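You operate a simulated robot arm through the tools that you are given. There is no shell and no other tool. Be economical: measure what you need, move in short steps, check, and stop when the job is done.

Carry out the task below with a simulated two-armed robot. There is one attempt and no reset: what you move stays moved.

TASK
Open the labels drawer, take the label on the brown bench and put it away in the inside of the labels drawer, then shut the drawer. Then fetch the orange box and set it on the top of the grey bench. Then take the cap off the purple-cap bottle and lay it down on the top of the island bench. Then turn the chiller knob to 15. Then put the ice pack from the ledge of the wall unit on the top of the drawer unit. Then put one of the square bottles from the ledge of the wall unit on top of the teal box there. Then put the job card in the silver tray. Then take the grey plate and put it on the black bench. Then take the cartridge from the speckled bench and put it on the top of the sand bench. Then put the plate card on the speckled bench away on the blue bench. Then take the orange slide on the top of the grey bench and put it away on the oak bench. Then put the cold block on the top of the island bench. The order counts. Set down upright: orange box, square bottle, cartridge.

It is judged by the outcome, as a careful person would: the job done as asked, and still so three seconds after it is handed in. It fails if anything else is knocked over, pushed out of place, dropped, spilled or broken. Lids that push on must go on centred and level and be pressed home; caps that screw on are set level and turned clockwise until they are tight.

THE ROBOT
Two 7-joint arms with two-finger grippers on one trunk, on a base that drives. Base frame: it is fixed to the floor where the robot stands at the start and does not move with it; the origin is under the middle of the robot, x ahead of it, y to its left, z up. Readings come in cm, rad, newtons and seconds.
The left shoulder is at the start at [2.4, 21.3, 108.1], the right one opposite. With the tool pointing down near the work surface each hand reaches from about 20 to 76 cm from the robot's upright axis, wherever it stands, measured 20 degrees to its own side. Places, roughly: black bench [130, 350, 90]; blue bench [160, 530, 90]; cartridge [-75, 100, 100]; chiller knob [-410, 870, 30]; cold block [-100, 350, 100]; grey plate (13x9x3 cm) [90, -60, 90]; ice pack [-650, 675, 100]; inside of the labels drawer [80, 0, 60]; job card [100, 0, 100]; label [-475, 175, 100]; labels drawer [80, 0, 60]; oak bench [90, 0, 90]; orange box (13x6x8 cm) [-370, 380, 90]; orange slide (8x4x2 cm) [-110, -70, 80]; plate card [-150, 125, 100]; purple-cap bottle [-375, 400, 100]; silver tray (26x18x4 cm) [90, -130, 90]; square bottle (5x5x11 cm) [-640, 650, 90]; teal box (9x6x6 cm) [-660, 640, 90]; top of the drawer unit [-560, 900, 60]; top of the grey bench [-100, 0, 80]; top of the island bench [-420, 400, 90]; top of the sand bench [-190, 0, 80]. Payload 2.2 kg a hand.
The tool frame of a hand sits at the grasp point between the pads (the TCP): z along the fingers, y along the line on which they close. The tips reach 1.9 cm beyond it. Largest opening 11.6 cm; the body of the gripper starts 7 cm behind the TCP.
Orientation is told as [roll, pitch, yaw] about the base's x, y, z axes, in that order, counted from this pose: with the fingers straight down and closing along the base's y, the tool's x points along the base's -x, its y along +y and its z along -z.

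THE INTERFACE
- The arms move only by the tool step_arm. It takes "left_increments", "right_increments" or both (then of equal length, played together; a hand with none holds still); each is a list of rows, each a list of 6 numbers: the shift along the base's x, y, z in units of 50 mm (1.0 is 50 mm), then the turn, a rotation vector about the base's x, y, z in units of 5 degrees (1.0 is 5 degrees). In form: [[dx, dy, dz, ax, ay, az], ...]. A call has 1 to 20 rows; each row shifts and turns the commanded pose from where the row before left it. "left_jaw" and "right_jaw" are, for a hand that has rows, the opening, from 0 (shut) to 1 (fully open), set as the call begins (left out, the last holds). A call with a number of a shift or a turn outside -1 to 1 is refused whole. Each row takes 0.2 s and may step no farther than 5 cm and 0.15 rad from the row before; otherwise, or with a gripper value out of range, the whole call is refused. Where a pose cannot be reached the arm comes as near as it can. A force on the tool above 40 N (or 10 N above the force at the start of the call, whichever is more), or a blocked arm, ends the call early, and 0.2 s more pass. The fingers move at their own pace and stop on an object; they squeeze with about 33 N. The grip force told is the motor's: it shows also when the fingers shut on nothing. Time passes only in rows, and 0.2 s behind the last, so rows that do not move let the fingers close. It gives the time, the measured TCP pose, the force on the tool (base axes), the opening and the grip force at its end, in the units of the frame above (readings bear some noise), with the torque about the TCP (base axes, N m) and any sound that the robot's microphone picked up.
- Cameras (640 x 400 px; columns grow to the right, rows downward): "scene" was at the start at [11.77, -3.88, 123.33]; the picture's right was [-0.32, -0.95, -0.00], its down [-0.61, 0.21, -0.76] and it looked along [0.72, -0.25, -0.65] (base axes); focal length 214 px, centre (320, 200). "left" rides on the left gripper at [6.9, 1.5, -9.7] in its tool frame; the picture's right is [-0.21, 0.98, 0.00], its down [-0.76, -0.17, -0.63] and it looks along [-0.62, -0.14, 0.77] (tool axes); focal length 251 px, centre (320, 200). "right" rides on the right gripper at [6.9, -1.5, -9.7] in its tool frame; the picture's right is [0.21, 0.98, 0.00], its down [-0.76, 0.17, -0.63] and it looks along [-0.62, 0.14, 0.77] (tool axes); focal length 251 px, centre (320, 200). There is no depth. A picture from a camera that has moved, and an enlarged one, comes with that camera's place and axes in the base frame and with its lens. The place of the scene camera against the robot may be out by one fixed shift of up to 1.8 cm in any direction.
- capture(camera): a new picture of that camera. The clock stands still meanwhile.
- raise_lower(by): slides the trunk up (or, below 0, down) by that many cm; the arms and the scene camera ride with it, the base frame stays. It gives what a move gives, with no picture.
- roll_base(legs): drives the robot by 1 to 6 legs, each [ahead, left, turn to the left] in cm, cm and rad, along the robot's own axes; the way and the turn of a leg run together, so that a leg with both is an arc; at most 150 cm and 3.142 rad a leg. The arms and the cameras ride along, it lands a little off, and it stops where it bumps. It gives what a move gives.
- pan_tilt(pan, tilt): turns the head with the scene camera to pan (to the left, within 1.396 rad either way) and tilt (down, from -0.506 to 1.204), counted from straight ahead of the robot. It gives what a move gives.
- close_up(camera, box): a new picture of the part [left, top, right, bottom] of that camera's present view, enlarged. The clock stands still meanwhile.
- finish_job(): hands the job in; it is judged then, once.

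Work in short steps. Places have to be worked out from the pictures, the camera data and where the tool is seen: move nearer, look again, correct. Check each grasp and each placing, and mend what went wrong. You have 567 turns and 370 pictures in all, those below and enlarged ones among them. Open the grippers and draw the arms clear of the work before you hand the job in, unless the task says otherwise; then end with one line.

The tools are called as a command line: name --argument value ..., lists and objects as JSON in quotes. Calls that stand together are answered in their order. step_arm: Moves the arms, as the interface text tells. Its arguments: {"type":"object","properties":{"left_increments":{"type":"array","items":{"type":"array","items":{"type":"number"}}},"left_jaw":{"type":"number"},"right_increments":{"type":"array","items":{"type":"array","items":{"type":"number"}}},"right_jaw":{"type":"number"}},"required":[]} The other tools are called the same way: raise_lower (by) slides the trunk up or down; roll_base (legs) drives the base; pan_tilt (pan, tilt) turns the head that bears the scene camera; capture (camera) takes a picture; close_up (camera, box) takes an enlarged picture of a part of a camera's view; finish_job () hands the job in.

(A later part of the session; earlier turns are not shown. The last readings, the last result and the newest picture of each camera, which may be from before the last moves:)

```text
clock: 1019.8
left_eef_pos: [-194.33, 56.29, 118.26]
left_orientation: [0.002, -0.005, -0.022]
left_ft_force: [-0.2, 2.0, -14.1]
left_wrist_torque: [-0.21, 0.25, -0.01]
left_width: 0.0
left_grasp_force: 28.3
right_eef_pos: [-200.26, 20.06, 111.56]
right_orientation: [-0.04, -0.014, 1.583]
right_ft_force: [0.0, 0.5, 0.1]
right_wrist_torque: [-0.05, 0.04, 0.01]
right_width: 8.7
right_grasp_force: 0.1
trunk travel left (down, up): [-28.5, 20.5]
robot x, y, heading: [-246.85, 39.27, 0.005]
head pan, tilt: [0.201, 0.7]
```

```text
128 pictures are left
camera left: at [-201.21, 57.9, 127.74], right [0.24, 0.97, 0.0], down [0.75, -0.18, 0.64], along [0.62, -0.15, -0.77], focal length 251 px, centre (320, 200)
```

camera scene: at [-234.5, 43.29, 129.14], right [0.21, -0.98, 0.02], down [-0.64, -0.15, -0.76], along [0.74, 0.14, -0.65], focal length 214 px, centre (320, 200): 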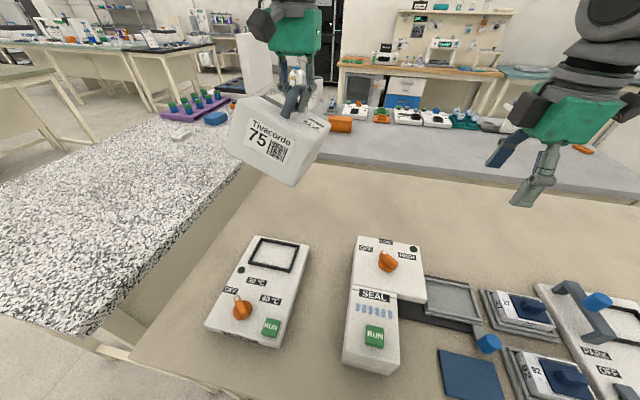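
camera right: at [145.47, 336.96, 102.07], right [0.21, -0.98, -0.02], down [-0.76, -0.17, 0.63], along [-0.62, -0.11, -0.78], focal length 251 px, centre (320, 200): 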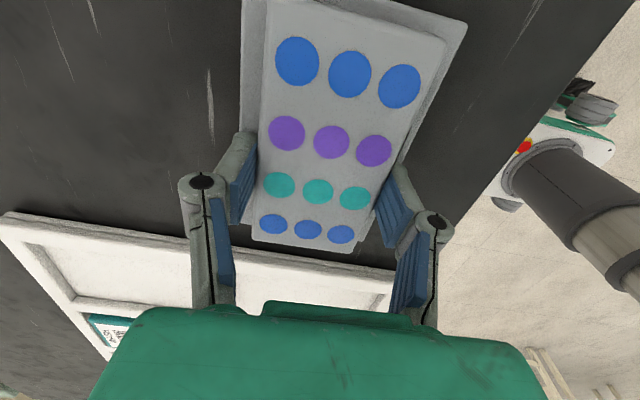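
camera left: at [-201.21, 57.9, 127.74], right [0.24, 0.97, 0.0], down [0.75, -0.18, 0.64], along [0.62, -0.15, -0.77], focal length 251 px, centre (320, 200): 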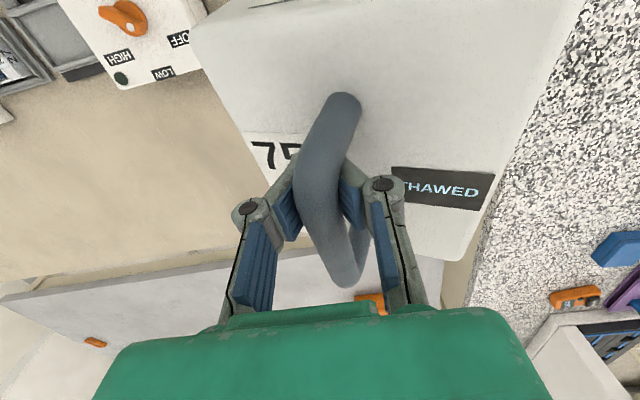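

The box swings slightly on its handle but the landing area is clear. I move it to [-181, 59] and lower slowly.

step_arm --left_increments '[[0.2, 0.04, -0.1, 0, 0, 0], [0.2, 0.04, -0.1, 0, 0, 0], [0.2, 0.04, -0.1, 0, 0, 0], [0.2, 0.04, -0.1, 0, 0, 0], [0.2, 0.04, -0.1, 0, 0, 0], [0.2, 0.04, -0.1, 0, 0, 0], [0.2, 0.04, -0.15, 0, 0, 0], [0.2, 0.04, -0.15, 0, 0, 0], [0.2, 0.04, -0.15, 0, 0, 0], [0.2, 0.04, -0.15, 0, 0, 0], [0.2, 0.04, -0.15, 0, 0, 0], [0.2, 0.04, -0.15, 0, 0, 0], [0.2, 0.04, -0.15, 0, 0, 0], [0, 0, -0.2, 0, 0, 0], [0, 0, -0.2, 0, 0, 0], [0, 0, -0.2, 0, 0, 0], [0, 0, -0.2, 0, 0, 0], [0, 0, 0, 0, 0, 0], [0, 0, 0, 0, 0, 0]]'

capture --camera "scene"

```text
clock: 1023.8
left_eef_pos: [-181.05, 55.18, 106.24]
left_orientation: [0.03, 0.0, -0.018]
left_ft_force: [-0.1, -2.0, -12.2]
left_wrist_torque: [-0.01, 0.1, -0.05]
left_width: 0.6
left_grasp_force: 28.6
right_eef_pos: [-199.83, 16.23, 110.87]
right_orientation: [-0.037, -0.044, 1.585]
right_ft_force: [0.5, 1.1, -0.4]
right_wrist_torque: [-0.07, 0.13, 0.02]
right_width: 8.72
right_grasp_force: 0.1
trunk travel left (down, up): [-28.5, 20.5]
robot x, y, heading: [-247.21, 37.8, 0.009]
head pan, tilt: [0.201, 0.7]
```

```text
127 pictures are left
camera scene: at [-234.21, 34.63, 129.14], right [0.21, -0.98, -0.03], down [-0.64, -0.11, -0.76], along [0.74, 0.18, -0.65], focal length 214 px, centre (320, 200)
```

scene: 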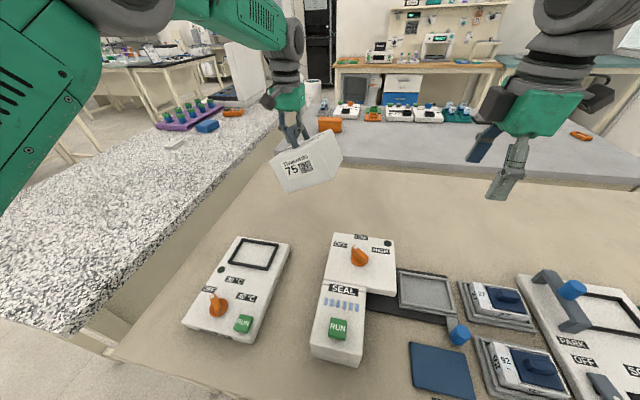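

step_arm --right_increments '[[0, 0, 0, 0, 0, 0], [0, 0, 0, 0, 0, 0], [0, 0, 0, 0, 0, 0], [0, 0, 0, 0, 0, 0], [0, 0, 0, 0, 0, 0], [0, 0, 0, 0, 0, 0], [0, 0, 0, 0, 0, 0], [0, 0, 0, 0, 0, 0], [0, 0, 0, 0, 0, 0], [0, 0, 0, 0, 0, 0], [0, 0, 0, 0, 0, 0], [0, 0, 0, 0, 0, 0], [0, 0, 0, 0, 0, 0], [0, 0, 0, 0, 0, 0], [0, 0, 0, 0, 0, 0], [0, 0, 0, 0, 0, 0], [0, 0, 0, 0, 0, 0], [0, 0, 0, 0, 0, 0], [0, 0, 0, 0, 0, 0], [0, 0, 0, 0, 0, 0]]'

close_up --camera "scene" --box '[200, 60, 400, 220]'

```text
clock: 1028.2
left_eef_pos: [-181.54, 51.66, 107.09]
left_orientation: [0.054, -0.008, -0.032]
left_ft_force: [0.2, -6.6, -8.0]
left_wrist_torque: [0.2, 0.12, -0.1]
left_width: 0.62
left_grasp_force: 28.5
right_eef_pos: [-200.6, 12.98, 110.97]
right_orientation: [-0.045, -0.069, 1.574]
right_ft_force: [0.1, -2.8, -0.1]
right_wrist_torque: [0.22, -0.01, 0.0]
right_width: 8.7
right_grasp_force: 0.1
trunk travel left (down, up): [-28.5, 20.5]
robot x, y, heading: [-246.65, 37.24, 0.005]
head pan, tilt: [0.201, 0.7]
stopped in row 20 (right hand): the arm was blocked; the commanded pose is now the measured one
```

```text
2.50 times, centred on (300, 140) of scene
camera zoom: at [-234.42, 34.32, 129.29], right [0.2, -0.98, -0.03], down [-0.63, -0.1, -0.77], along [0.75, 0.18, -0.64], focal length 536 px, centre (370, 350)
```

zoom: 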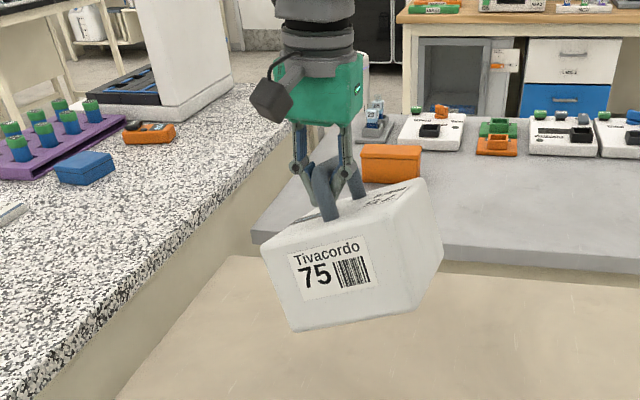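

The swing resonates with the body; setting the box down will damp it. I lower steadily.

step_arm --left_increments '[[0, 0, -0.25, 0, 0, 0], [0, 0, -0.25, 0, 0, 0], [0, 0, -0.25, 0, 0, 0], [0, 0, -0.25, 0, 0, 0], [0, 0, -0.25, 0, 0, 0], [0, 0, -0.25, 0, 0, 0], [0, 0, 0, 0, 0, 0], [0, 0, 0, 0, 0, 0], [0, 0, 0, 0, 0, 0], [0, 0, 0, 0, 0, 0]]'

close_up --camera "scene" --box '[200, 80, 400, 240]'

```text
clock: 1030.6
left_eef_pos: [-182.11, 54.16, 99.84]
left_orientation: [0.044, -0.016, -0.024]
left_ft_force: [0.9, -1.2, -12.9]
left_wrist_torque: [-0.02, 0.26, -0.02]
left_width: 0.01
left_grasp_force: 28.5
right_eef_pos: [-201.09, 15.21, 111.44]
right_orientation: [-0.052, -0.055, 1.583]
right_ft_force: [0.6, -1.1, 0.0]
right_wrist_torque: [0.13, -0.02, 0.0]
right_width: 8.7
right_grasp_force: 0.1
trunk travel left (down, up): [-28.5, 20.5]
robot x, y, heading: [-246.72, 38.65, 0.003]
head pan, tilt: [0.201, 0.7]
stopped in row 10 (left hand): the arm was blocked; the commanded pose is now the measured one
```

```text
2.50 times, centred on (300, 160) of scene
camera zoom: at [-234.45, 39.47, 129.31], right [0.21, -0.98, 0.0], down [-0.63, -0.13, -0.76], along [0.74, 0.16, -0.65], focal length 536 px, centre (370, 300)
```

zoom: 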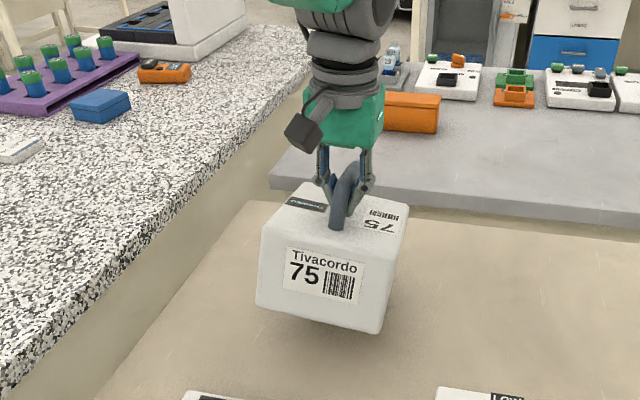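

step_arm --left_increments '[[0, 0, -0.2, 0, 0, 0], [0, 0, -0.2, 0, 0, 0], [0, 0, -0.2, 0, 0, 0], [0, 0, -0.2, 0, 0, 0]]'

step_arm --left_increments '[[0, 0, -0.15, 0, 0, 0], [0, 0, -0.15, 0, 0, 0], [0, 0, 0, 0, 0, 0], [0, 0, 0, 0, 0, 0]]'

close_up --camera "scene" --box '[200, 80, 400, 240]'

```text
clock: 1031.8
left_eef_pos: [-182.57, 54.16, 95.9]
left_orientation: [0.037, -0.017, -0.029]
left_ft_force: [-0.5, -0.5, -3.8]
left_wrist_torque: [-0.07, -0.03, -0.02]
left_width: 0.59
left_grasp_force: 28.6
right_eef_pos: [-201.53, 15.38, 111.71]
right_orientation: [-0.057, -0.052, 1.582]
right_ft_force: [-0.1, -0.7, 0.3]
right_wrist_torque: [0.01, -0.03, 0.04]
right_width: 8.69
right_grasp_force: 0.0
trunk travel left (down, up): [-28.5, 20.5]
robot x, y, heading: [-246.47, 38.06, 0.005]
head pan, tilt: [0.201, 0.7]
stopped in row 4 (left hand): the arm was blocked; the commanded pose is now the measured one
```

```text
clock: 1032.8
left_eef_pos: [-182.53, 56.3, 94.31]
left_orientation: [0.023, -0.019, -0.024]
left_ft_force: [0.6, 1.4, -8.7]
left_wrist_torque: [0.03, 0.19, -0.03]
left_width: 0.58
left_grasp_force: 28.4
right_eef_pos: [-201.46, 17.59, 112.19]
right_orientation: [-0.056, -0.034, 1.584]
right_ft_force: [-0.6, 0.0, 0.3]
right_wrist_torque: [-0.1, 0.01, 0.02]
right_width: 8.7
right_grasp_force: 0.1
trunk travel left (down, up): [-28.5, 20.5]
robot x, y, heading: [-247.09, 38.32, 0.012]
head pan, tilt: [0.201, 0.7]
```

```text
2.50 times, centred on (300, 160) of scene
camera zoom: at [-234.5, 39.89, 129.31], right [0.21, -0.98, 0.0], down [-0.63, -0.14, -0.76], along [0.75, 0.15, -0.65], focal length 536 px, centre (370, 300)
```

zoom: 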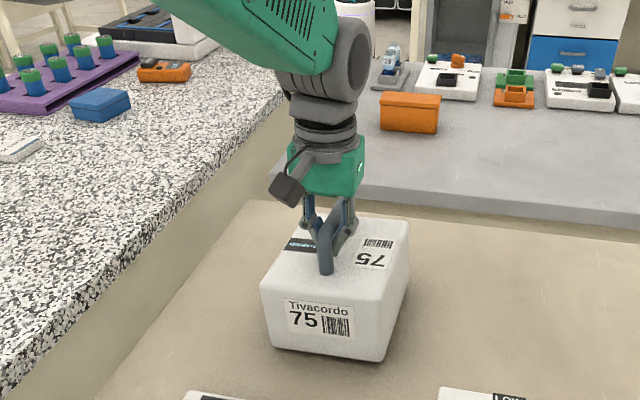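

step_arm --left_increments '[[0, 0, -0.1, 0, 0, 0], [0, 0, -0.1, 0, 0, 0], [0, 0, 0, 0, 0, 0], [0, 0, 0, 0, 0, 0]]'

step_arm --left_increments '[[0, 0, -0.1, 0, 0, 0], [0, 0, -0.1, 0, 0, 0], [0, 0, 0, 0, 0, 0], [0, 0, 0, 0, 0, 0]]'

close_up --camera "scene" --box '[200, 80, 400, 240]'

```text
clock: 1033.8
left_eef_pos: [-182.33, 56.6, 93.2]
left_orientation: [0.019, -0.022, -0.024]
left_ft_force: [0.6, -0.3, 0.1]
left_wrist_torque: [-0.05, -0.02, -0.02]
left_width: 0.0
left_grasp_force: 28.6
right_eef_pos: [-201.45, 17.95, 112.15]
right_orientation: [-0.055, -0.033, 1.585]
right_ft_force: [0.5, 0.9, -0.3]
right_wrist_torque: [-0.04, -0.02, 0.04]
right_width: 8.69
right_grasp_force: 0.1
trunk travel left (down, up): [-28.5, 20.5]
robot x, y, heading: [-246.82, 38.31, 0.004]
head pan, tilt: [0.201, 0.7]
```

```text
clock: 1034.8
left_eef_pos: [-182.46, 55.54, 92.46]
left_orientation: [0.033, -0.023, -0.024]
left_ft_force: [-1.1, 8.2, 14.6]
left_wrist_torque: [0.3, 0.11, -0.06]
left_width: 0.0
left_grasp_force: 28.2
right_eef_pos: [-201.59, 16.57, 112.0]
right_orientation: [-0.055, -0.041, 1.584]
right_ft_force: [0.5, 0.3, 0.7]
right_wrist_torque: [0.02, 0.04, -0.03]
right_width: 8.68
right_grasp_force: 0.1
trunk travel left (down, up): [-28.5, 20.5]
robot x, y, heading: [-246.59, 38.62, 0.006]
head pan, tilt: [0.201, 0.7]
```

```text
2.50 times, centred on (300, 160) of scene
camera zoom: at [-234.72, 40.1, 129.34], right [0.21, -0.98, 0.01], down [-0.63, -0.14, -0.76], along [0.75, 0.15, -0.65], focal length 536 px, centre (370, 300)
```

zoom: 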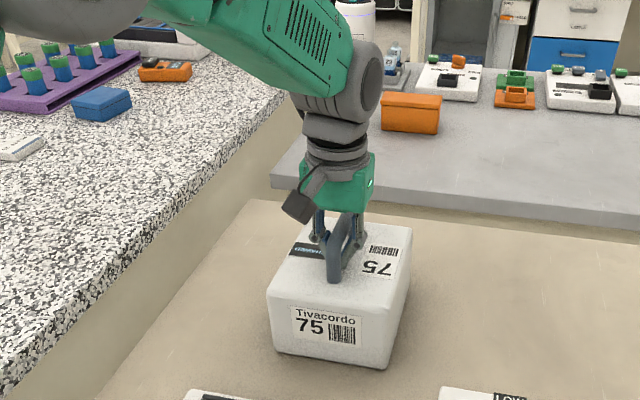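

The box stands on the sand bench. I ease up slightly, open and rise.

step_arm --left_increments '[[0, 0, 0.1, 0, 0, 0], [0, 0, 0, 0, 0, 0]]'

step_arm --left_increments '[[0, 0, 0, 0, 0, 0], [0, 0, 0, 0, 0, 0], [0, 0, 0, 0, 0, 0], [0, 0, 0, 0, 0, 0]]' --left_jaw 0.65

step_arm --left_increments '[[0, 0, 0.2, 0, 0, 0], [0, 0, 0.25, 0, 0, 0], [0, 0, 0.3, 0, 0, 0], [0, 0, 0.3, 0, 0, 0], [0, 0, 0.4, 0, 0, 0], [0, 0, 0.4, 0, 0, 0], [-0.2, 0, 0.4, 0, 0, 0], [-0.4, 0, 0.4, 0, 0, 0], [-0.4, 0, 0.4, 0, 0, 0], [-0.4, 0, 0.4, 0, 0, 0]]'

capture --camera "scene"

```text
clock: 1035.4
left_eef_pos: [-182.39, 54.93, 92.77]
left_orientation: [0.03, -0.021, -0.026]
left_ft_force: [0.1, -1.9, 0.5]
left_wrist_torque: [0.0, 0.0, -0.05]
left_width: 0.0
left_grasp_force: 28.3
right_eef_pos: [-201.53, 16.41, 111.97]
right_orientation: [-0.055, -0.041, 1.583]
right_ft_force: [-0.4, 0.7, -0.1]
right_wrist_torque: [-0.06, -0.03, -0.03]
right_width: 8.71
right_grasp_force: 0.0
trunk travel left (down, up): [-28.5, 20.5]
robot x, y, heading: [-246.51, 38.04, 0.005]
head pan, tilt: [0.201, 0.7]
```

```text
clock: 1036.4
left_eef_pos: [-182.34, 55.05, 92.92]
left_orientation: [0.031, -0.02, -0.027]
left_ft_force: [0.9, 1.2, -0.5]
left_wrist_torque: [-0.02, 0.0, 0.0]
left_width: 7.54
left_grasp_force: 0.1
right_eef_pos: [-201.47, 16.48, 111.83]
right_orientation: [-0.055, -0.043, 1.583]
right_ft_force: [1.1, 0.2, -0.4]
right_wrist_torque: [-0.02, -0.02, -0.01]
right_width: 8.69
right_grasp_force: 0.0
trunk travel left (down, up): [-28.5, 20.5]
robot x, y, heading: [-246.94, 37.9, 0.01]
head pan, tilt: [0.201, 0.7]
```

```text
clock: 1038.6
left_eef_pos: [-189.61, 54.4, 110.34]
left_orientation: [0.034, -0.022, -0.029]
left_ft_force: [-0.9, -0.6, 0.4]
left_wrist_torque: [0.01, -0.01, -0.02]
left_width: 7.57
left_grasp_force: 0.0
right_eef_pos: [-201.52, 15.8, 111.79]
right_orientation: [-0.058, -0.048, 1.583]
right_ft_force: [0.6, -0.3, -0.9]
right_wrist_torque: [-0.01, 0.0, 0.04]
right_width: 8.7
right_grasp_force: 0.1
trunk travel left (down, up): [-28.5, 20.5]
robot x, y, heading: [-247.17, 38.08, 0.008]
head pan, tilt: [0.201, 0.7]
```

```text
122 pictures are left
camera scene: at [-234.81, 38.74, 129.36], right [0.2, -0.98, 0.0], down [-0.63, -0.13, -0.76], along [0.75, 0.16, -0.65], focal length 214 px, centre (320, 200)
```

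scene: 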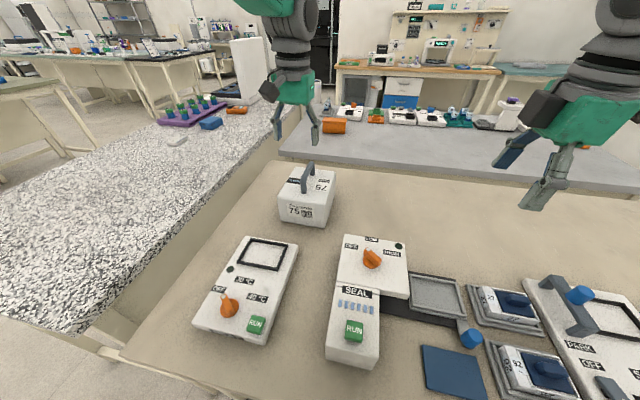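

The cartridge stands on the sand bench. Next the plate card (small white item near [-158, 119] on the speckled bench), reachable from the corridor side. I drive round.

roll_base --legs '[[-42, 0, 0], [0, 100, 0], [0, 100, 0]]'

roll_base --legs '[[113, 0, 0], [0, 0, -0.785], [0, 0, -0.785], [40, 0, 0]]'

pan_tilt --pan 0.2 --tilt 0.65

capture --camera "scene"

```text
clock: 1050.7
left_eef_pos: [-234.01, 251.73, 110.28]
left_orientation: [0.037, -0.021, -0.034]
left_ft_force: [0.3, 0.1, -0.4]
left_wrist_torque: [0.01, -0.04, 0.0]
left_width: 7.55
left_grasp_force: 0.1
right_eef_pos: [-246.31, 213.09, 111.71]
right_orientation: [-0.054, -0.049, 1.575]
right_ft_force: [0.5, 0.1, 0.9]
right_wrist_torque: [0.0, -0.01, 0.01]
right_width: 8.7
right_grasp_force: 0.0
trunk travel left (down, up): [-28.5, 20.5]
robot x, y, heading: [-291.65, 235.8, -0.003]
head pan, tilt: [0.201, 0.7]
```

```text
clock: 1062.8
left_eef_pos: [-165.87, 135.89, 110.41]
left_orientation: [0.034, -0.023, -1.657]
left_ft_force: [0.4, 0.4, 0.5]
left_wrist_torque: [-0.05, -0.01, 0.0]
left_width: 7.57
left_grasp_force: 0.0
right_eef_pos: [-203.78, 150.01, 111.94]
right_orientation: [-0.056, -0.047, -0.047]
right_ft_force: [-1.0, 0.5, 0.5]
right_wrist_torque: [-0.01, 0.0, 0.01]
right_width: 8.72
right_grasp_force: 0.0
trunk travel left (down, up): [-28.5, 20.5]
robot x, y, heading: [-179.1, 193.73, -1.619]
head pan, tilt: [0.201, 0.7]
```

```text
clock: 1063.4
left_eef_pos: [-165.8, 136.11, 110.47]
left_orientation: [0.033, -0.026, -1.656]
left_ft_force: [-1.1, 0.0, -0.3]
left_wrist_torque: [0.04, -0.02, 0.04]
left_width: 7.54
left_grasp_force: 0.1
right_eef_pos: [-203.93, 150.29, 111.99]
right_orientation: [-0.059, -0.045, -0.047]
right_ft_force: [0.8, 0.5, -0.8]
right_wrist_torque: [0.03, 0.01, 0.04]
right_width: 8.69
right_grasp_force: 0.1
trunk travel left (down, up): [-28.5, 20.5]
robot x, y, heading: [-179.24, 193.71, -1.624]
head pan, tilt: [0.201, 0.649]
```

```text
121 pictures are left
camera scene: at [-178.71, 179.84, 129.75], right [-0.99, -0.15, 0.0], down [-0.09, 0.6, -0.79], along [0.12, -0.78, -0.61], focal length 214 px, centre (320, 200)
```

scene: 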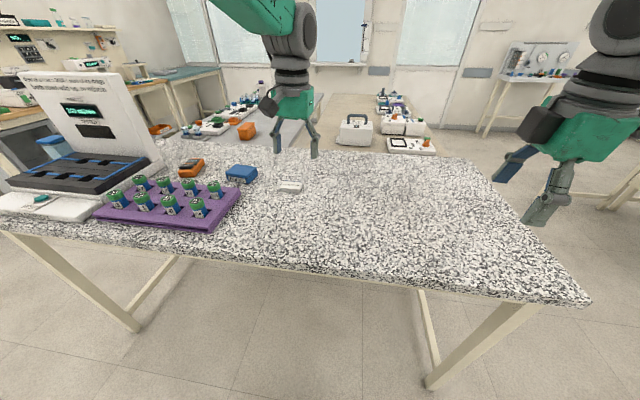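

close_up --camera "scene" --box '[160, 130, 340, 240]'

capture --camera "left"

```text
3.56 times, centred on (250, 185) of scene
camera zoom: at [-178.71, 179.84, 129.75], right [-0.99, -0.15, 0.0], down [-0.09, 0.6, -0.79], along [0.12, -0.78, -0.61], focal length 763 px, centre (569, 253)
```

zoom: 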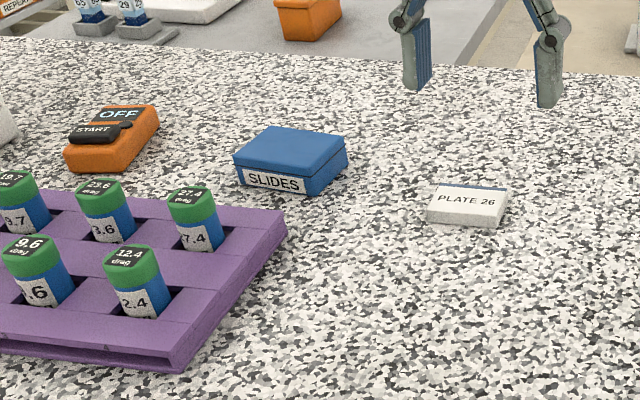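

```text
119 pictures are left
camera left: at [-164.0, 142.99, 119.9], right [0.95, -0.3, 0.04], down [-0.25, -0.72, 0.64], along [-0.16, -0.62, -0.76], focal length 251 px, centre (320, 200)
```

left: 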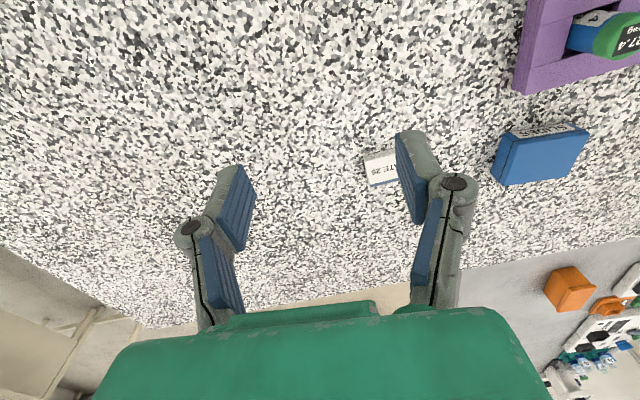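

"PLATE 26" card at [-159.7, 120.8]. I move 14 cm closer and position the left hand over it.

roll_base --legs '[[14, 0, 0.05]]'

step_arm --left_increments '[[0.05, 0.1, -0.1, 0.2, -0.2, 0.3], [0.05, 0.1, -0.1, 0.2, -0.2, 0.3], [0, 0.1, -0.1, 0, 0, 0.2], [0, 0, -0.1, 0, 0, 0], [0, 0, 0, 0, 0, 0], [0, 0, 0, 0, 0, 0], [0, 0, 0, 0, 0, 0], [0, 0, 0, 0, 0, 0]]' --left_jaw 1

capture --camera "left"

```text
clock: 1064.7
left_eef_pos: [-163.86, 122.83, 110.63]
left_orientation: [0.034, -0.026, -1.61]
left_ft_force: [-0.8, 0.0, -0.5]
left_wrist_torque: [-0.01, -0.05, 0.0]
left_width: 7.53
left_grasp_force: 0.0
right_eef_pos: [-202.25, 135.24, 112.06]
right_orientation: [-0.062, -0.049, -0.001]
right_ft_force: [-0.4, 0.0, -0.1]
right_wrist_torque: [0.01, -0.02, -0.01]
right_width: 8.7
right_grasp_force: 0.1
trunk travel left (down, up): [-28.5, 20.5]
robot x, y, heading: [-179.73, 179.69, -1.577]
head pan, tilt: [0.201, 0.649]
```

```text
clock: 1066.5
left_eef_pos: [-163.16, 124.5, 108.62]
left_orientation: [0.069, 0.008, -1.542]
left_ft_force: [-0.3, 1.1, 0.3]
left_wrist_torque: [0.0, -0.01, -0.01]
left_width: 11.62
left_grasp_force: 0.0
right_eef_pos: [-202.15, 135.52, 112.19]
right_orientation: [-0.062, -0.046, -0.001]
right_ft_force: [-0.6, 0.0, 0.5]
right_wrist_torque: [0.01, -0.03, -0.01]
right_width: 8.68
right_grasp_force: 0.0
trunk travel left (down, up): [-28.5, 20.5]
robot x, y, heading: [-179.57, 179.34, -1.577]
head pan, tilt: [0.201, 0.649]
```

```text
118 pictures are left
camera left: at [-162.46, 131.26, 118.31], right [0.98, -0.19, 0.07], down [-0.19, -0.77, 0.61], along [-0.06, -0.61, -0.79], focal length 251 px, centre (320, 200)
```

left: 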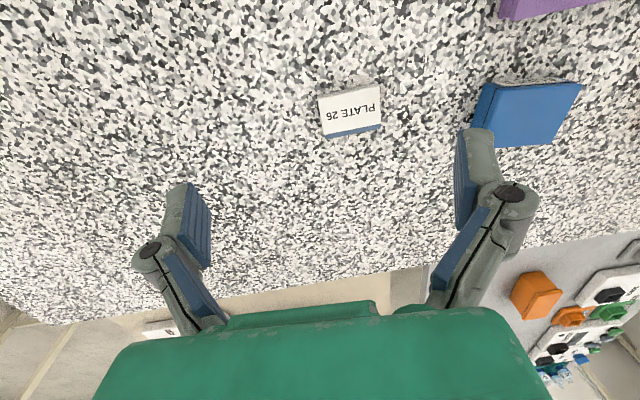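

step_arm --left_increments '[[0.22, -0.18, -0.2, 0, 0.4, 0], [0.22, -0.18, -0.2, 0, 0.4, 0], [0.22, -0.18, -0.3, 0, 0, 0], [0.22, -0.2, -0.3, 0, 0, 0], [0, 0, -0.3, 0, 0, 0], [0, 0, -0.3, 0, 0, 0], [0, 0, -0.3, 0, 0, 0], [0, 0, -0.3, 0, 0, 0], [0, 0, -0.3, 0, 0, 0], [0, 0, -0.3, 0, 0, 0], [0, 0, -0.3, 0, 0, 0], [0, 0, 0, 0, 0, 0], [0, 0, 0, 0, 0, 0]]'

capture --camera "left"

```text
clock: 1069.3
left_eef_pos: [-158.93, 120.8, 93.3]
left_orientation: [-0.004, 0.01, -1.541]
left_ft_force: [0.3, 0.3, 0.1]
left_wrist_torque: [0.01, 0.0, -0.03]
left_width: 11.58
left_grasp_force: 0.2
right_eef_pos: [-202.27, 135.45, 112.12]
right_orientation: [-0.065, -0.046, -0.001]
right_ft_force: [-0.2, 0.2, 0.0]
right_wrist_torque: [-0.02, 0.02, -0.01]
right_width: 8.7
right_grasp_force: 0.1
trunk travel left (down, up): [-28.5, 20.5]
robot x, y, heading: [-179.54, 179.62, -1.577]
head pan, tilt: [0.201, 0.649]
```

```text
117 pictures are left
camera left: at [-157.52, 127.68, 102.79], right [0.98, -0.19, 0.0], down [-0.14, -0.77, 0.63], along [-0.12, -0.61, -0.78], focal length 251 px, centre (320, 200)
```

left: 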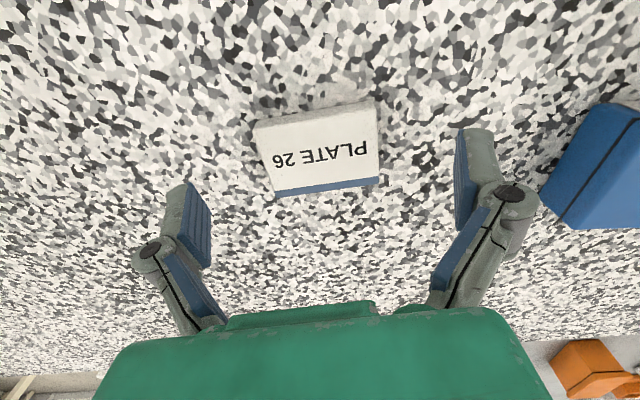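

step_arm --left_increments '[[0, 0.02, -0.2, 0, 0, 0], [0, 0, -0.2, 0, 0, 0], [0, 0, 0, 0, 0, 0]]'

step_arm --left_increments '[[0, 0, -0.1, 0, 0, 0], [0, 0, 0, 0, 0, 0]]'

step_arm --left_increments '[[0, 0, -0.08, 0, 0, 0], [0, 0, 0, 0, 0, 0]]'

step_arm --left_increments '[[0, 0, 0, 0, 0, 0], [0, 0, 0, 0, 0, 0], [0, 0, 0, 0, 0, 0], [0, 0, 0, 0, 0, 0]]' --left_jaw 0

```text
clock: 1070.1
left_eef_pos: [-158.85, 121.03, 91.17]
left_orientation: [-0.002, 0.009, -1.542]
left_ft_force: [-0.4, 0.3, -0.9]
left_wrist_torque: [0.01, 0.03, 0.0]
left_width: 11.56
left_grasp_force: 0.0
right_eef_pos: [-202.2, 135.51, 112.08]
right_orientation: [-0.064, -0.047, -0.002]
right_ft_force: [0.6, 0.0, -0.2]
right_wrist_torque: [-0.02, 0.03, 0.02]
right_width: 8.66
right_grasp_force: 0.0
trunk travel left (down, up): [-28.5, 20.5]
robot x, y, heading: [-179.53, 179.6, -1.576]
head pan, tilt: [0.201, 0.649]
```

```text
clock: 1070.7
left_eef_pos: [-158.83, 120.94, 90.58]
left_orientation: [-0.002, 0.009, -1.543]
left_ft_force: [-0.3, -0.5, -0.5]
left_wrist_torque: [-0.02, 0.0, -0.03]
left_width: 11.62
left_grasp_force: 0.1
right_eef_pos: [-202.23, 135.54, 112.13]
right_orientation: [-0.063, -0.048, -0.002]
right_ft_force: [-0.1, -0.3, 0.7]
right_wrist_torque: [-0.01, -0.02, -0.03]
right_width: 8.69
right_grasp_force: 0.0
trunk travel left (down, up): [-28.5, 20.5]
robot x, y, heading: [-179.74, 179.56, -1.58]
head pan, tilt: [0.201, 0.649]
```

```text
clock: 1071.3
left_eef_pos: [-158.83, 121.0, 90.32]
left_orientation: [-0.003, 0.008, -1.543]
left_ft_force: [-0.1, -0.6, -0.4]
left_wrist_torque: [0.02, 0.01, 0.04]
left_width: 11.58
left_grasp_force: 0.1
right_eef_pos: [-202.24, 135.45, 112.12]
right_orientation: [-0.063, -0.046, -0.002]
right_ft_force: [-0.3, -0.1, 0.4]
right_wrist_torque: [-0.02, 0.04, -0.01]
right_width: 8.7
right_grasp_force: 0.1
trunk travel left (down, up): [-28.5, 20.5]
robot x, y, heading: [-179.48, 179.98, -1.581]
head pan, tilt: [0.201, 0.649]
```

```text
clock: 1072.3
left_eef_pos: [-158.91, 120.95, 90.31]
left_orientation: [-0.002, 0.009, -1.543]
left_ft_force: [-0.3, -0.1, 1.2]
left_wrist_torque: [-0.02, 0.05, 0.0]
left_width: 6.82
left_grasp_force: 32.8
right_eef_pos: [-202.13, 135.49, 112.19]
right_orientation: [-0.064, -0.047, -0.002]
right_ft_force: [-0.1, -0.5, 0.7]
right_wrist_torque: [-0.03, -0.01, 0.01]
right_width: 8.68
right_grasp_force: 0.1
trunk travel left (down, up): [-28.5, 20.5]
robot x, y, heading: [-179.39, 179.59, -1.575]
head pan, tilt: [0.201, 0.649]
```

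step_arm --left_increments '[[0, 0, 0.06, 0, 0, 0], [0, 0, 0.1, 0, 0, 0], [0, 0, 0.15, 0, 0, 0], [0, 0, 0.2, 0, 0, 0], [0, 0, 0.2, 0, 0, 0], [0, 0, 0.2, 0, 0, 0], [0, 0, 0, 0, 0, 0]]'

capture --camera "left"

```text
clock: 1073.9
left_eef_pos: [-158.99, 120.86, 95.04]
left_orientation: [-0.001, 0.011, -1.542]
left_ft_force: [-0.4, 0.7, -0.2]
left_wrist_torque: [-0.01, 0.0, 0.01]
left_width: 6.79
left_grasp_force: 33.4
right_eef_pos: [-202.2, 135.44, 112.15]
right_orientation: [-0.063, -0.047, -0.004]
right_ft_force: [-0.4, 0.2, -0.1]
right_wrist_torque: [0.03, -0.02, -0.02]
right_width: 8.73
right_grasp_force: 0.0
trunk travel left (down, up): [-28.5, 20.5]
robot x, y, heading: [-179.52, 179.66, -1.579]
head pan, tilt: [0.201, 0.649]
```

```text
116 pictures are left
camera left: at [-157.58, 127.66, 104.5], right [0.98, -0.19, 0.0], down [-0.14, -0.77, 0.63], along [-0.12, -0.61, -0.78], focal length 251 px, centre (320, 200)
```

left: 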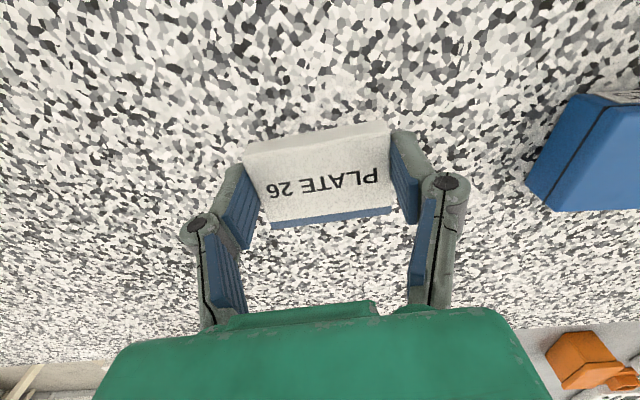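

"PLATE 26" is held. I raise and retract it, back into the corridor, turn to face +x and drive east toward the blue bench.

step_arm --left_increments '[[0, 0, 0.3, 0, 0, 0], [0, 0.1, 0.3, 0, 0, 0], [0, 0.2, 0.3, 0, 0, 0], [0, 0.3, 0.3, 0, 0, 0], [0, 0.4, 0.3, 0, 0, 0], [0, 0.4, 0.3, 0, 0, 0], [0, 0.4, 0.3, 0, 0, 0], [0, 0.4, 0.3, 0, 0, 0], [0, 0.4, 0.2, 0, 0, 0]]'

roll_base --legs '[[-60, 0, 0], [0, 0, 0.785], [0, 0, 0.785], [140, 0, 0], [140, 0, 0]]'

pan_tilt --pan 0.4 --tilt 0.4

capture --camera "scene"

```text
clock: 1075.9
left_eef_pos: [-158.51, 133.91, 107.87]
left_orientation: [-0.003, 0.009, -1.542]
left_ft_force: [0.5, 0.7, -0.7]
left_wrist_torque: [-0.02, -0.02, 0.02]
left_width: 6.8
left_grasp_force: 33.0
right_eef_pos: [-202.25, 135.53, 112.22]
right_orientation: [-0.064, -0.048, -0.002]
right_ft_force: [-0.4, -0.6, 0.0]
right_wrist_torque: [0.0, 0.0, 0.05]
right_width: 8.71
right_grasp_force: 0.0
trunk travel left (down, up): [-28.5, 20.5]
robot x, y, heading: [-179.84, 179.68, -1.573]
head pan, tilt: [0.201, 0.649]
```

```text
clock: 1096.5
left_eef_pos: [142.03, 272.47, 107.87]
left_orientation: [-0.001, 0.01, 0.058]
left_ft_force: [0.1, -0.3, -1.1]
left_wrist_torque: [0.01, 0.04, -0.02]
left_width: 6.79
left_grasp_force: 33.1
right_eef_pos: [141.81, 228.68, 112.2]
right_orientation: [-0.063, -0.047, 1.6]
right_ft_force: [0.0, -0.2, -0.9]
right_wrist_torque: [0.0, -0.01, 0.0]
right_width: 8.72
right_grasp_force: 0.0
trunk travel left (down, up): [-28.5, 20.5]
robot x, y, heading: [96.86, 250.0, 0.022]
head pan, tilt: [0.201, 0.649]
```

```text
clock: 1097.3
left_eef_pos: [141.81, 272.46, 108.0]
left_orientation: [-0.001, 0.007, 0.061]
left_ft_force: [-1.2, -0.4, -0.9]
left_wrist_torque: [0.0, 0.02, -0.03]
left_width: 6.79
left_grasp_force: 32.7
right_eef_pos: [141.54, 228.76, 112.22]
right_orientation: [-0.066, -0.047, 1.6]
right_ft_force: [0.4, 0.5, -0.9]
right_wrist_torque: [-0.02, 0.0, 0.0]
right_width: 8.71
right_grasp_force: 0.1
trunk travel left (down, up): [-28.5, 20.5]
robot x, y, heading: [97.14, 249.65, 0.024]
head pan, tilt: [0.4, 0.4]
```

```text
115 pictures are left
camera scene: at [109.15, 253.05, 132.02], right [0.41, -0.91, 0.0], down [-0.36, -0.16, -0.92], along [0.84, 0.38, -0.39], focal length 214 px, centre (320, 200)
```

scene: 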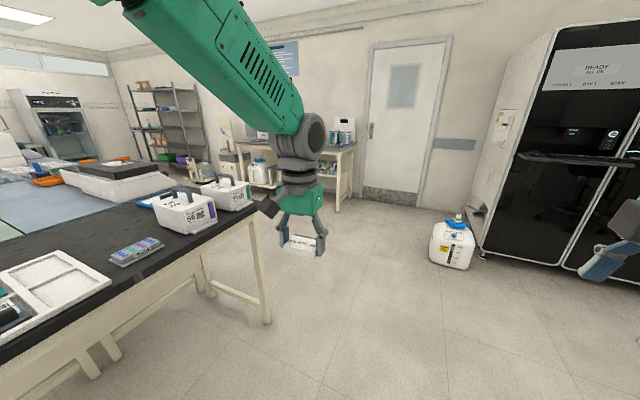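

roll_base --legs '[[140, 0, -0.022], [0, 0, 0.785], [0, 0, 0.785], [120, 0, 0]]'

pan_tilt --pan 0.6 --tilt 0.45

capture --camera "scene"

```text
clock: 1114.1
left_eef_pos: [215.45, 418.54, 107.97]
left_orientation: [-0.001, 0.009, 1.6]
left_ft_force: [0.2, -0.6, -0.2]
left_wrist_torque: [-0.04, 0.0, -0.01]
left_width: 6.8
left_grasp_force: 32.9
right_eef_pos: [259.24, 417.01, 112.24]
right_orientation: [-0.066, -0.048, 3.14]
right_ft_force: [-0.5, 0.5, 0.9]
right_wrist_torque: [0.01, 0.02, 0.01]
right_width: 8.71
right_grasp_force: 0.0
trunk travel left (down, up): [-28.5, 20.5]
robot x, y, heading: [236.56, 372.85, 1.566]
head pan, tilt: [0.4, 0.4]
```

```text
clock: 1114.8
left_eef_pos: [215.57, 418.37, 107.97]
left_orientation: [-0.003, 0.006, 1.599]
left_ft_force: [0.4, -0.5, -1.2]
left_wrist_torque: [0.03, -0.04, -0.02]
left_width: 6.79
left_grasp_force: 33.2
right_eef_pos: [259.13, 416.66, 112.31]
right_orientation: [-0.07, -0.047, 3.139]
right_ft_force: [0.4, -0.4, -0.3]
right_wrist_torque: [0.0, 0.01, 0.0]
right_width: 8.73
right_grasp_force: 0.0
trunk travel left (down, up): [-28.5, 20.5]
robot x, y, heading: [236.54, 373.34, 1.562]
head pan, tilt: [0.6, 0.45]
```

```text
114 pictures are left
camera scene: at [231.01, 384.08, 131.56], right [0.83, 0.56, 0.0], down [0.24, -0.36, -0.9], along [-0.5, 0.74, -0.44], focal length 214 px, centre (320, 200)
```

scene: 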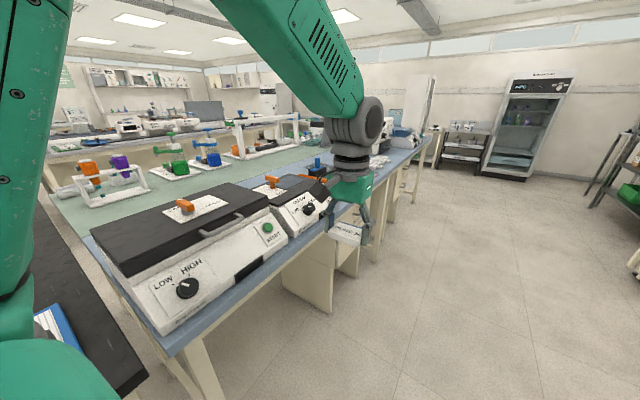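

roll_base --legs '[[120, 0, 0]]'

pan_tilt --pan 0.9 --tilt 0.5

capture --camera "scene"

```text
clock: 1121.0
left_eef_pos: [213.84, 540.05, 108.05]
left_orientation: [-0.002, 0.006, 1.623]
left_ft_force: [0.4, 0.1, -1.0]
left_wrist_torque: [-0.04, -0.01, 0.0]
left_width: 6.8
left_grasp_force: 32.9
right_eef_pos: [257.65, 539.29, 112.29]
right_orientation: [-0.069, -0.047, -3.121]
right_ft_force: [-0.9, -0.6, 0.4]
right_wrist_torque: [0.0, 0.01, 0.03]
right_width: 8.69
right_grasp_force: 0.0
trunk travel left (down, up): [-28.5, 20.5]
robot x, y, heading: [236.21, 495.25, 1.588]
head pan, tilt: [0.6, 0.45]
```

```text
clock: 1121.8
left_eef_pos: [214.02, 539.78, 108.16]
left_orientation: [-0.003, 0.004, 1.621]
left_ft_force: [-0.8, 0.2, -0.5]
left_wrist_torque: [0.03, -0.01, 0.01]
left_width: 6.79
left_grasp_force: 32.8
right_eef_pos: [257.54, 539.03, 112.37]
right_orientation: [-0.071, -0.049, -3.12]
right_ft_force: [-0.2, -0.2, -0.1]
right_wrist_torque: [0.0, 0.03, 0.02]
right_width: 8.69
right_grasp_force: 0.0
trunk travel left (down, up): [-28.5, 20.5]
robot x, y, heading: [236.04, 495.45, 1.591]
head pan, tilt: [0.901, 0.499]
```

```text
113 pictures are left
camera scene: at [228.23, 504.07, 131.13], right [0.61, 0.79, 0.0], down [0.38, -0.29, -0.88], along [-0.7, 0.53, -0.48], focal length 214 px, centre (320, 200)
```

scene: 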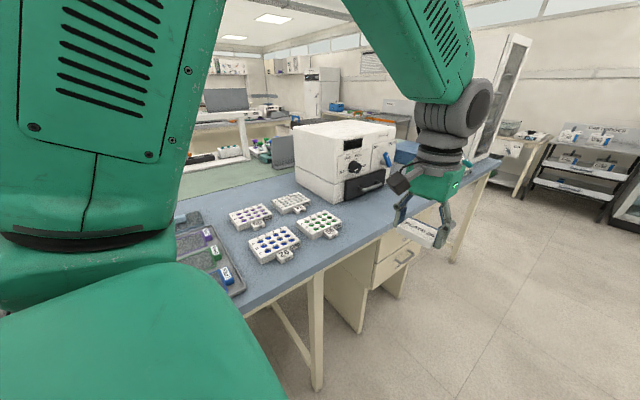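

close_up --camera "scene" --box '[180, 130, 420, 300]'

```text
2.35 times, centred on (300, 215) of scene
camera zoom: at [228.23, 504.07, 131.13], right [0.61, 0.79, 0.0], down [0.38, -0.29, -0.88], along [-0.7, 0.53, -0.48], focal length 505 px, centre (367, 165)
```

zoom: 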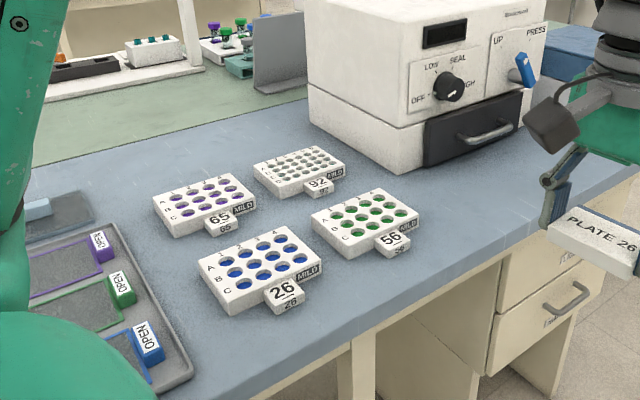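

I move to y≈545 and face the bench to find a clear spot.

roll_base --legs '[[48, -5, -0.02], [0, 0, 0.785], [0, 0, 0.785]]'

pan_tilt --pan -0.1 --tilt 0.6

capture --camera "scene"

```text
clock: 1128.8
left_eef_pos: [196.14, 520.0, 108.09]
left_orientation: [0.0, 0.003, -3.098]
left_ft_force: [-1.3, 0.1, -1.4]
left_wrist_torque: [-0.02, 0.01, 0.02]
left_width: 6.79
left_grasp_force: 32.7
right_eef_pos: [197.16, 563.61, 112.48]
right_orientation: [-0.07, -0.046, -1.557]
right_ft_force: [1.1, 0.4, 0.0]
right_wrist_torque: [0.02, 0.03, 0.05]
right_width: 8.71
right_grasp_force: 0.0
trunk travel left (down, up): [-28.5, 20.5]
robot x, y, heading: [240.61, 541.62, -3.131]
head pan, tilt: [0.901, 0.499]
```

```text
clock: 1130.1
left_eef_pos: [196.24, 519.98, 108.25]
left_orientation: [-0.002, 0.001, -3.098]
left_ft_force: [-0.2, 0.4, -1.2]
left_wrist_torque: [0.04, -0.01, 0.01]
left_width: 6.79
left_grasp_force: 33.1
right_eef_pos: [197.42, 563.59, 112.69]
right_orientation: [-0.075, -0.047, -1.557]
right_ft_force: [0.7, 0.3, -0.5]
right_wrist_torque: [0.01, -0.01, 0.0]
right_width: 8.69
right_grasp_force: 0.1
trunk travel left (down, up): [-28.5, 20.5]
robot x, y, heading: [241.2, 541.42, -3.135]
head pan, tilt: [-0.099, 0.6]
```

```text
111 pictures are left
camera scene: at [227.31, 541.62, 130.2], right [0.09, 1.0, 0.0], down [0.57, -0.05, -0.82], along [-0.82, 0.07, -0.57], focal length 214 px, centre (320, 200)
```

scene: 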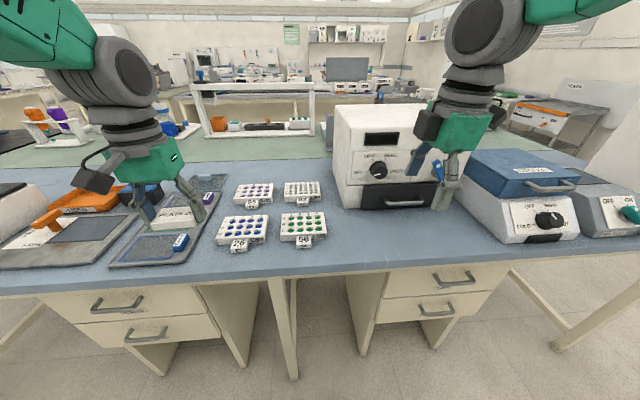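

There's a clear strip in front of the sealer, at about [184, 557]. I strafe right 31 cm and lower the card there.

roll_base --legs '[[0, -33, 0]]'

step_arm --left_increments '[[-0.25, 0.05, -0.2, 0, 0, 0], [-0.25, 0.05, -0.2, 0, 0, 0], [-0.25, 0.05, -0.2, 0, 0, 0], [-0.25, 0.05, -0.2, 0, 0, 0], [-0.25, 0.05, -0.2, 0, 0, 0], [-0.25, 0, -0.2, 0, 0, 0], [-0.25, 0, -0.2, 0, 0, 0], [-0.25, 0, -0.2, 0, 0, 0], [-0.2, 0, -0.2, 0, 0, 0], [0, 0, -0.2, 0, 0, 0], [0, 0, 0, 0, 0, 0], [0, 0, 0, 0, 0, 0]]'

capture --camera "left"

capture --camera "scene"

```text
clock: 1132.2
left_eef_pos: [196.22, 549.45, 107.85]
left_orientation: [-0.022, 0.001, -3.094]
left_ft_force: [-0.3, -1.7, -0.8]
left_wrist_torque: [0.08, 0.01, -0.02]
left_width: 6.8
left_grasp_force: 32.9
right_eef_pos: [197.08, 593.01, 113.01]
right_orientation: [-0.072, -0.028, -1.552]
right_ft_force: [0.0, -0.5, -0.1]
right_wrist_torque: [0.11, 0.0, -0.01]
right_width: 8.69
right_grasp_force: 0.1
trunk travel left (down, up): [-28.5, 20.5]
robot x, y, heading: [240.39, 573.61, -3.129]
head pan, tilt: [-0.099, 0.6]
```

```text
clock: 1134.8
left_eef_pos: [185.35, 551.09, 97.89]
left_orientation: [-0.015, 0.002, -3.093]
left_ft_force: [0.7, -1.5, -0.6]
left_wrist_torque: [0.11, 0.02, -0.01]
left_width: 6.8
left_grasp_force: 32.9
right_eef_pos: [197.35, 593.59, 112.82]
right_orientation: [-0.075, -0.032, -1.552]
right_ft_force: [0.9, -0.8, -0.2]
right_wrist_torque: [0.14, 0.02, 0.01]
right_width: 8.69
right_grasp_force: 0.1
trunk travel left (down, up): [-28.5, 20.5]
robot x, y, heading: [240.61, 572.75, -3.129]
head pan, tilt: [-0.099, 0.6]
```

```text
110 pictures are left
camera left: at [192.38, 549.75, 107.52], right [-0.17, -0.99, -0.01], down [-0.76, 0.12, 0.63], along [-0.62, 0.12, -0.77], focal length 251 px, centre (320, 200)
```

left: 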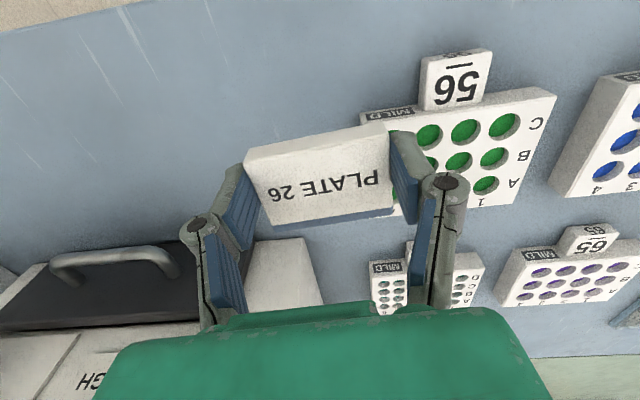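

```text
109 pictures are left
camera scene: at [226.92, 571.1, 130.19], right [0.09, 1.0, 0.01], down [0.57, -0.04, -0.82], along [-0.82, 0.08, -0.57], focal length 214 px, centre (320, 200)
```

scene: 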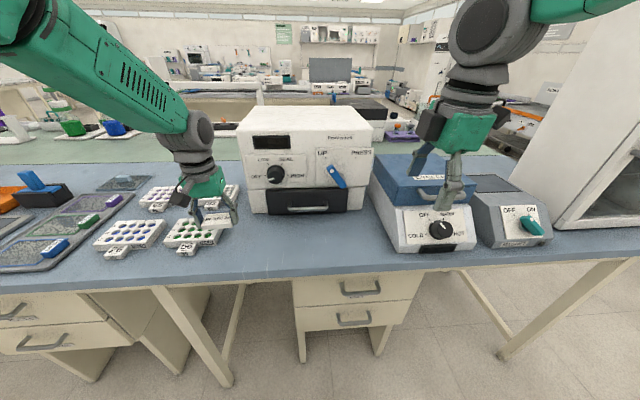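

I shift +11 cm in y to the clear strip and lower.

step_arm --left_increments '[[-0.05, 0.35, 0, 0, 0, 0], [-0.05, 0.35, 0, 0, 0, 0], [-0.05, 0.35, 0, 0, 0, 0], [0, 0.35, 0, 0, 0, 0], [0, 0.35, 0, 0, 0, 0], [0, 0.35, -0.1, 0, 0, 0], [0, 0, -0.2, 0, 0, 0], [0, 0, -0.2, 0, 0, 0], [0, 0, -0.2, 0, 0, 0], [0, 0, -0.2, 0, 0, 0], [0, 0, 0, 0, 0, 0], [0, 0, 0, 0, 0, 0]]'

capture --camera "left"

```text
clock: 1137.4
left_eef_pos: [184.45, 562.13, 93.69]
left_orientation: [-0.012, -0.001, -3.094]
left_ft_force: [1.3, -0.7, -0.6]
left_wrist_torque: [0.01, 0.0, 0.0]
left_width: 6.79
left_grasp_force: 33.3
right_eef_pos: [197.29, 593.92, 112.83]
right_orientation: [-0.075, -0.036, -1.553]
right_ft_force: [0.2, -1.0, -0.1]
right_wrist_torque: [0.07, 0.02, 0.01]
right_width: 8.67
right_grasp_force: 0.2
trunk travel left (down, up): [-28.5, 20.5]
robot x, y, heading: [240.7, 572.84, -3.132]
head pan, tilt: [-0.099, 0.6]
```

```text
108 pictures are left
camera left: at [191.6, 560.82, 103.25], right [-0.17, -0.99, -0.01], down [-0.76, 0.12, 0.63], along [-0.62, 0.12, -0.77], focal length 251 px, centre (320, 200)
```

left: 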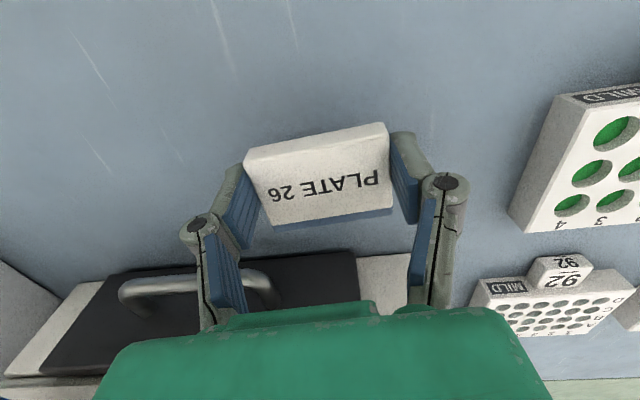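

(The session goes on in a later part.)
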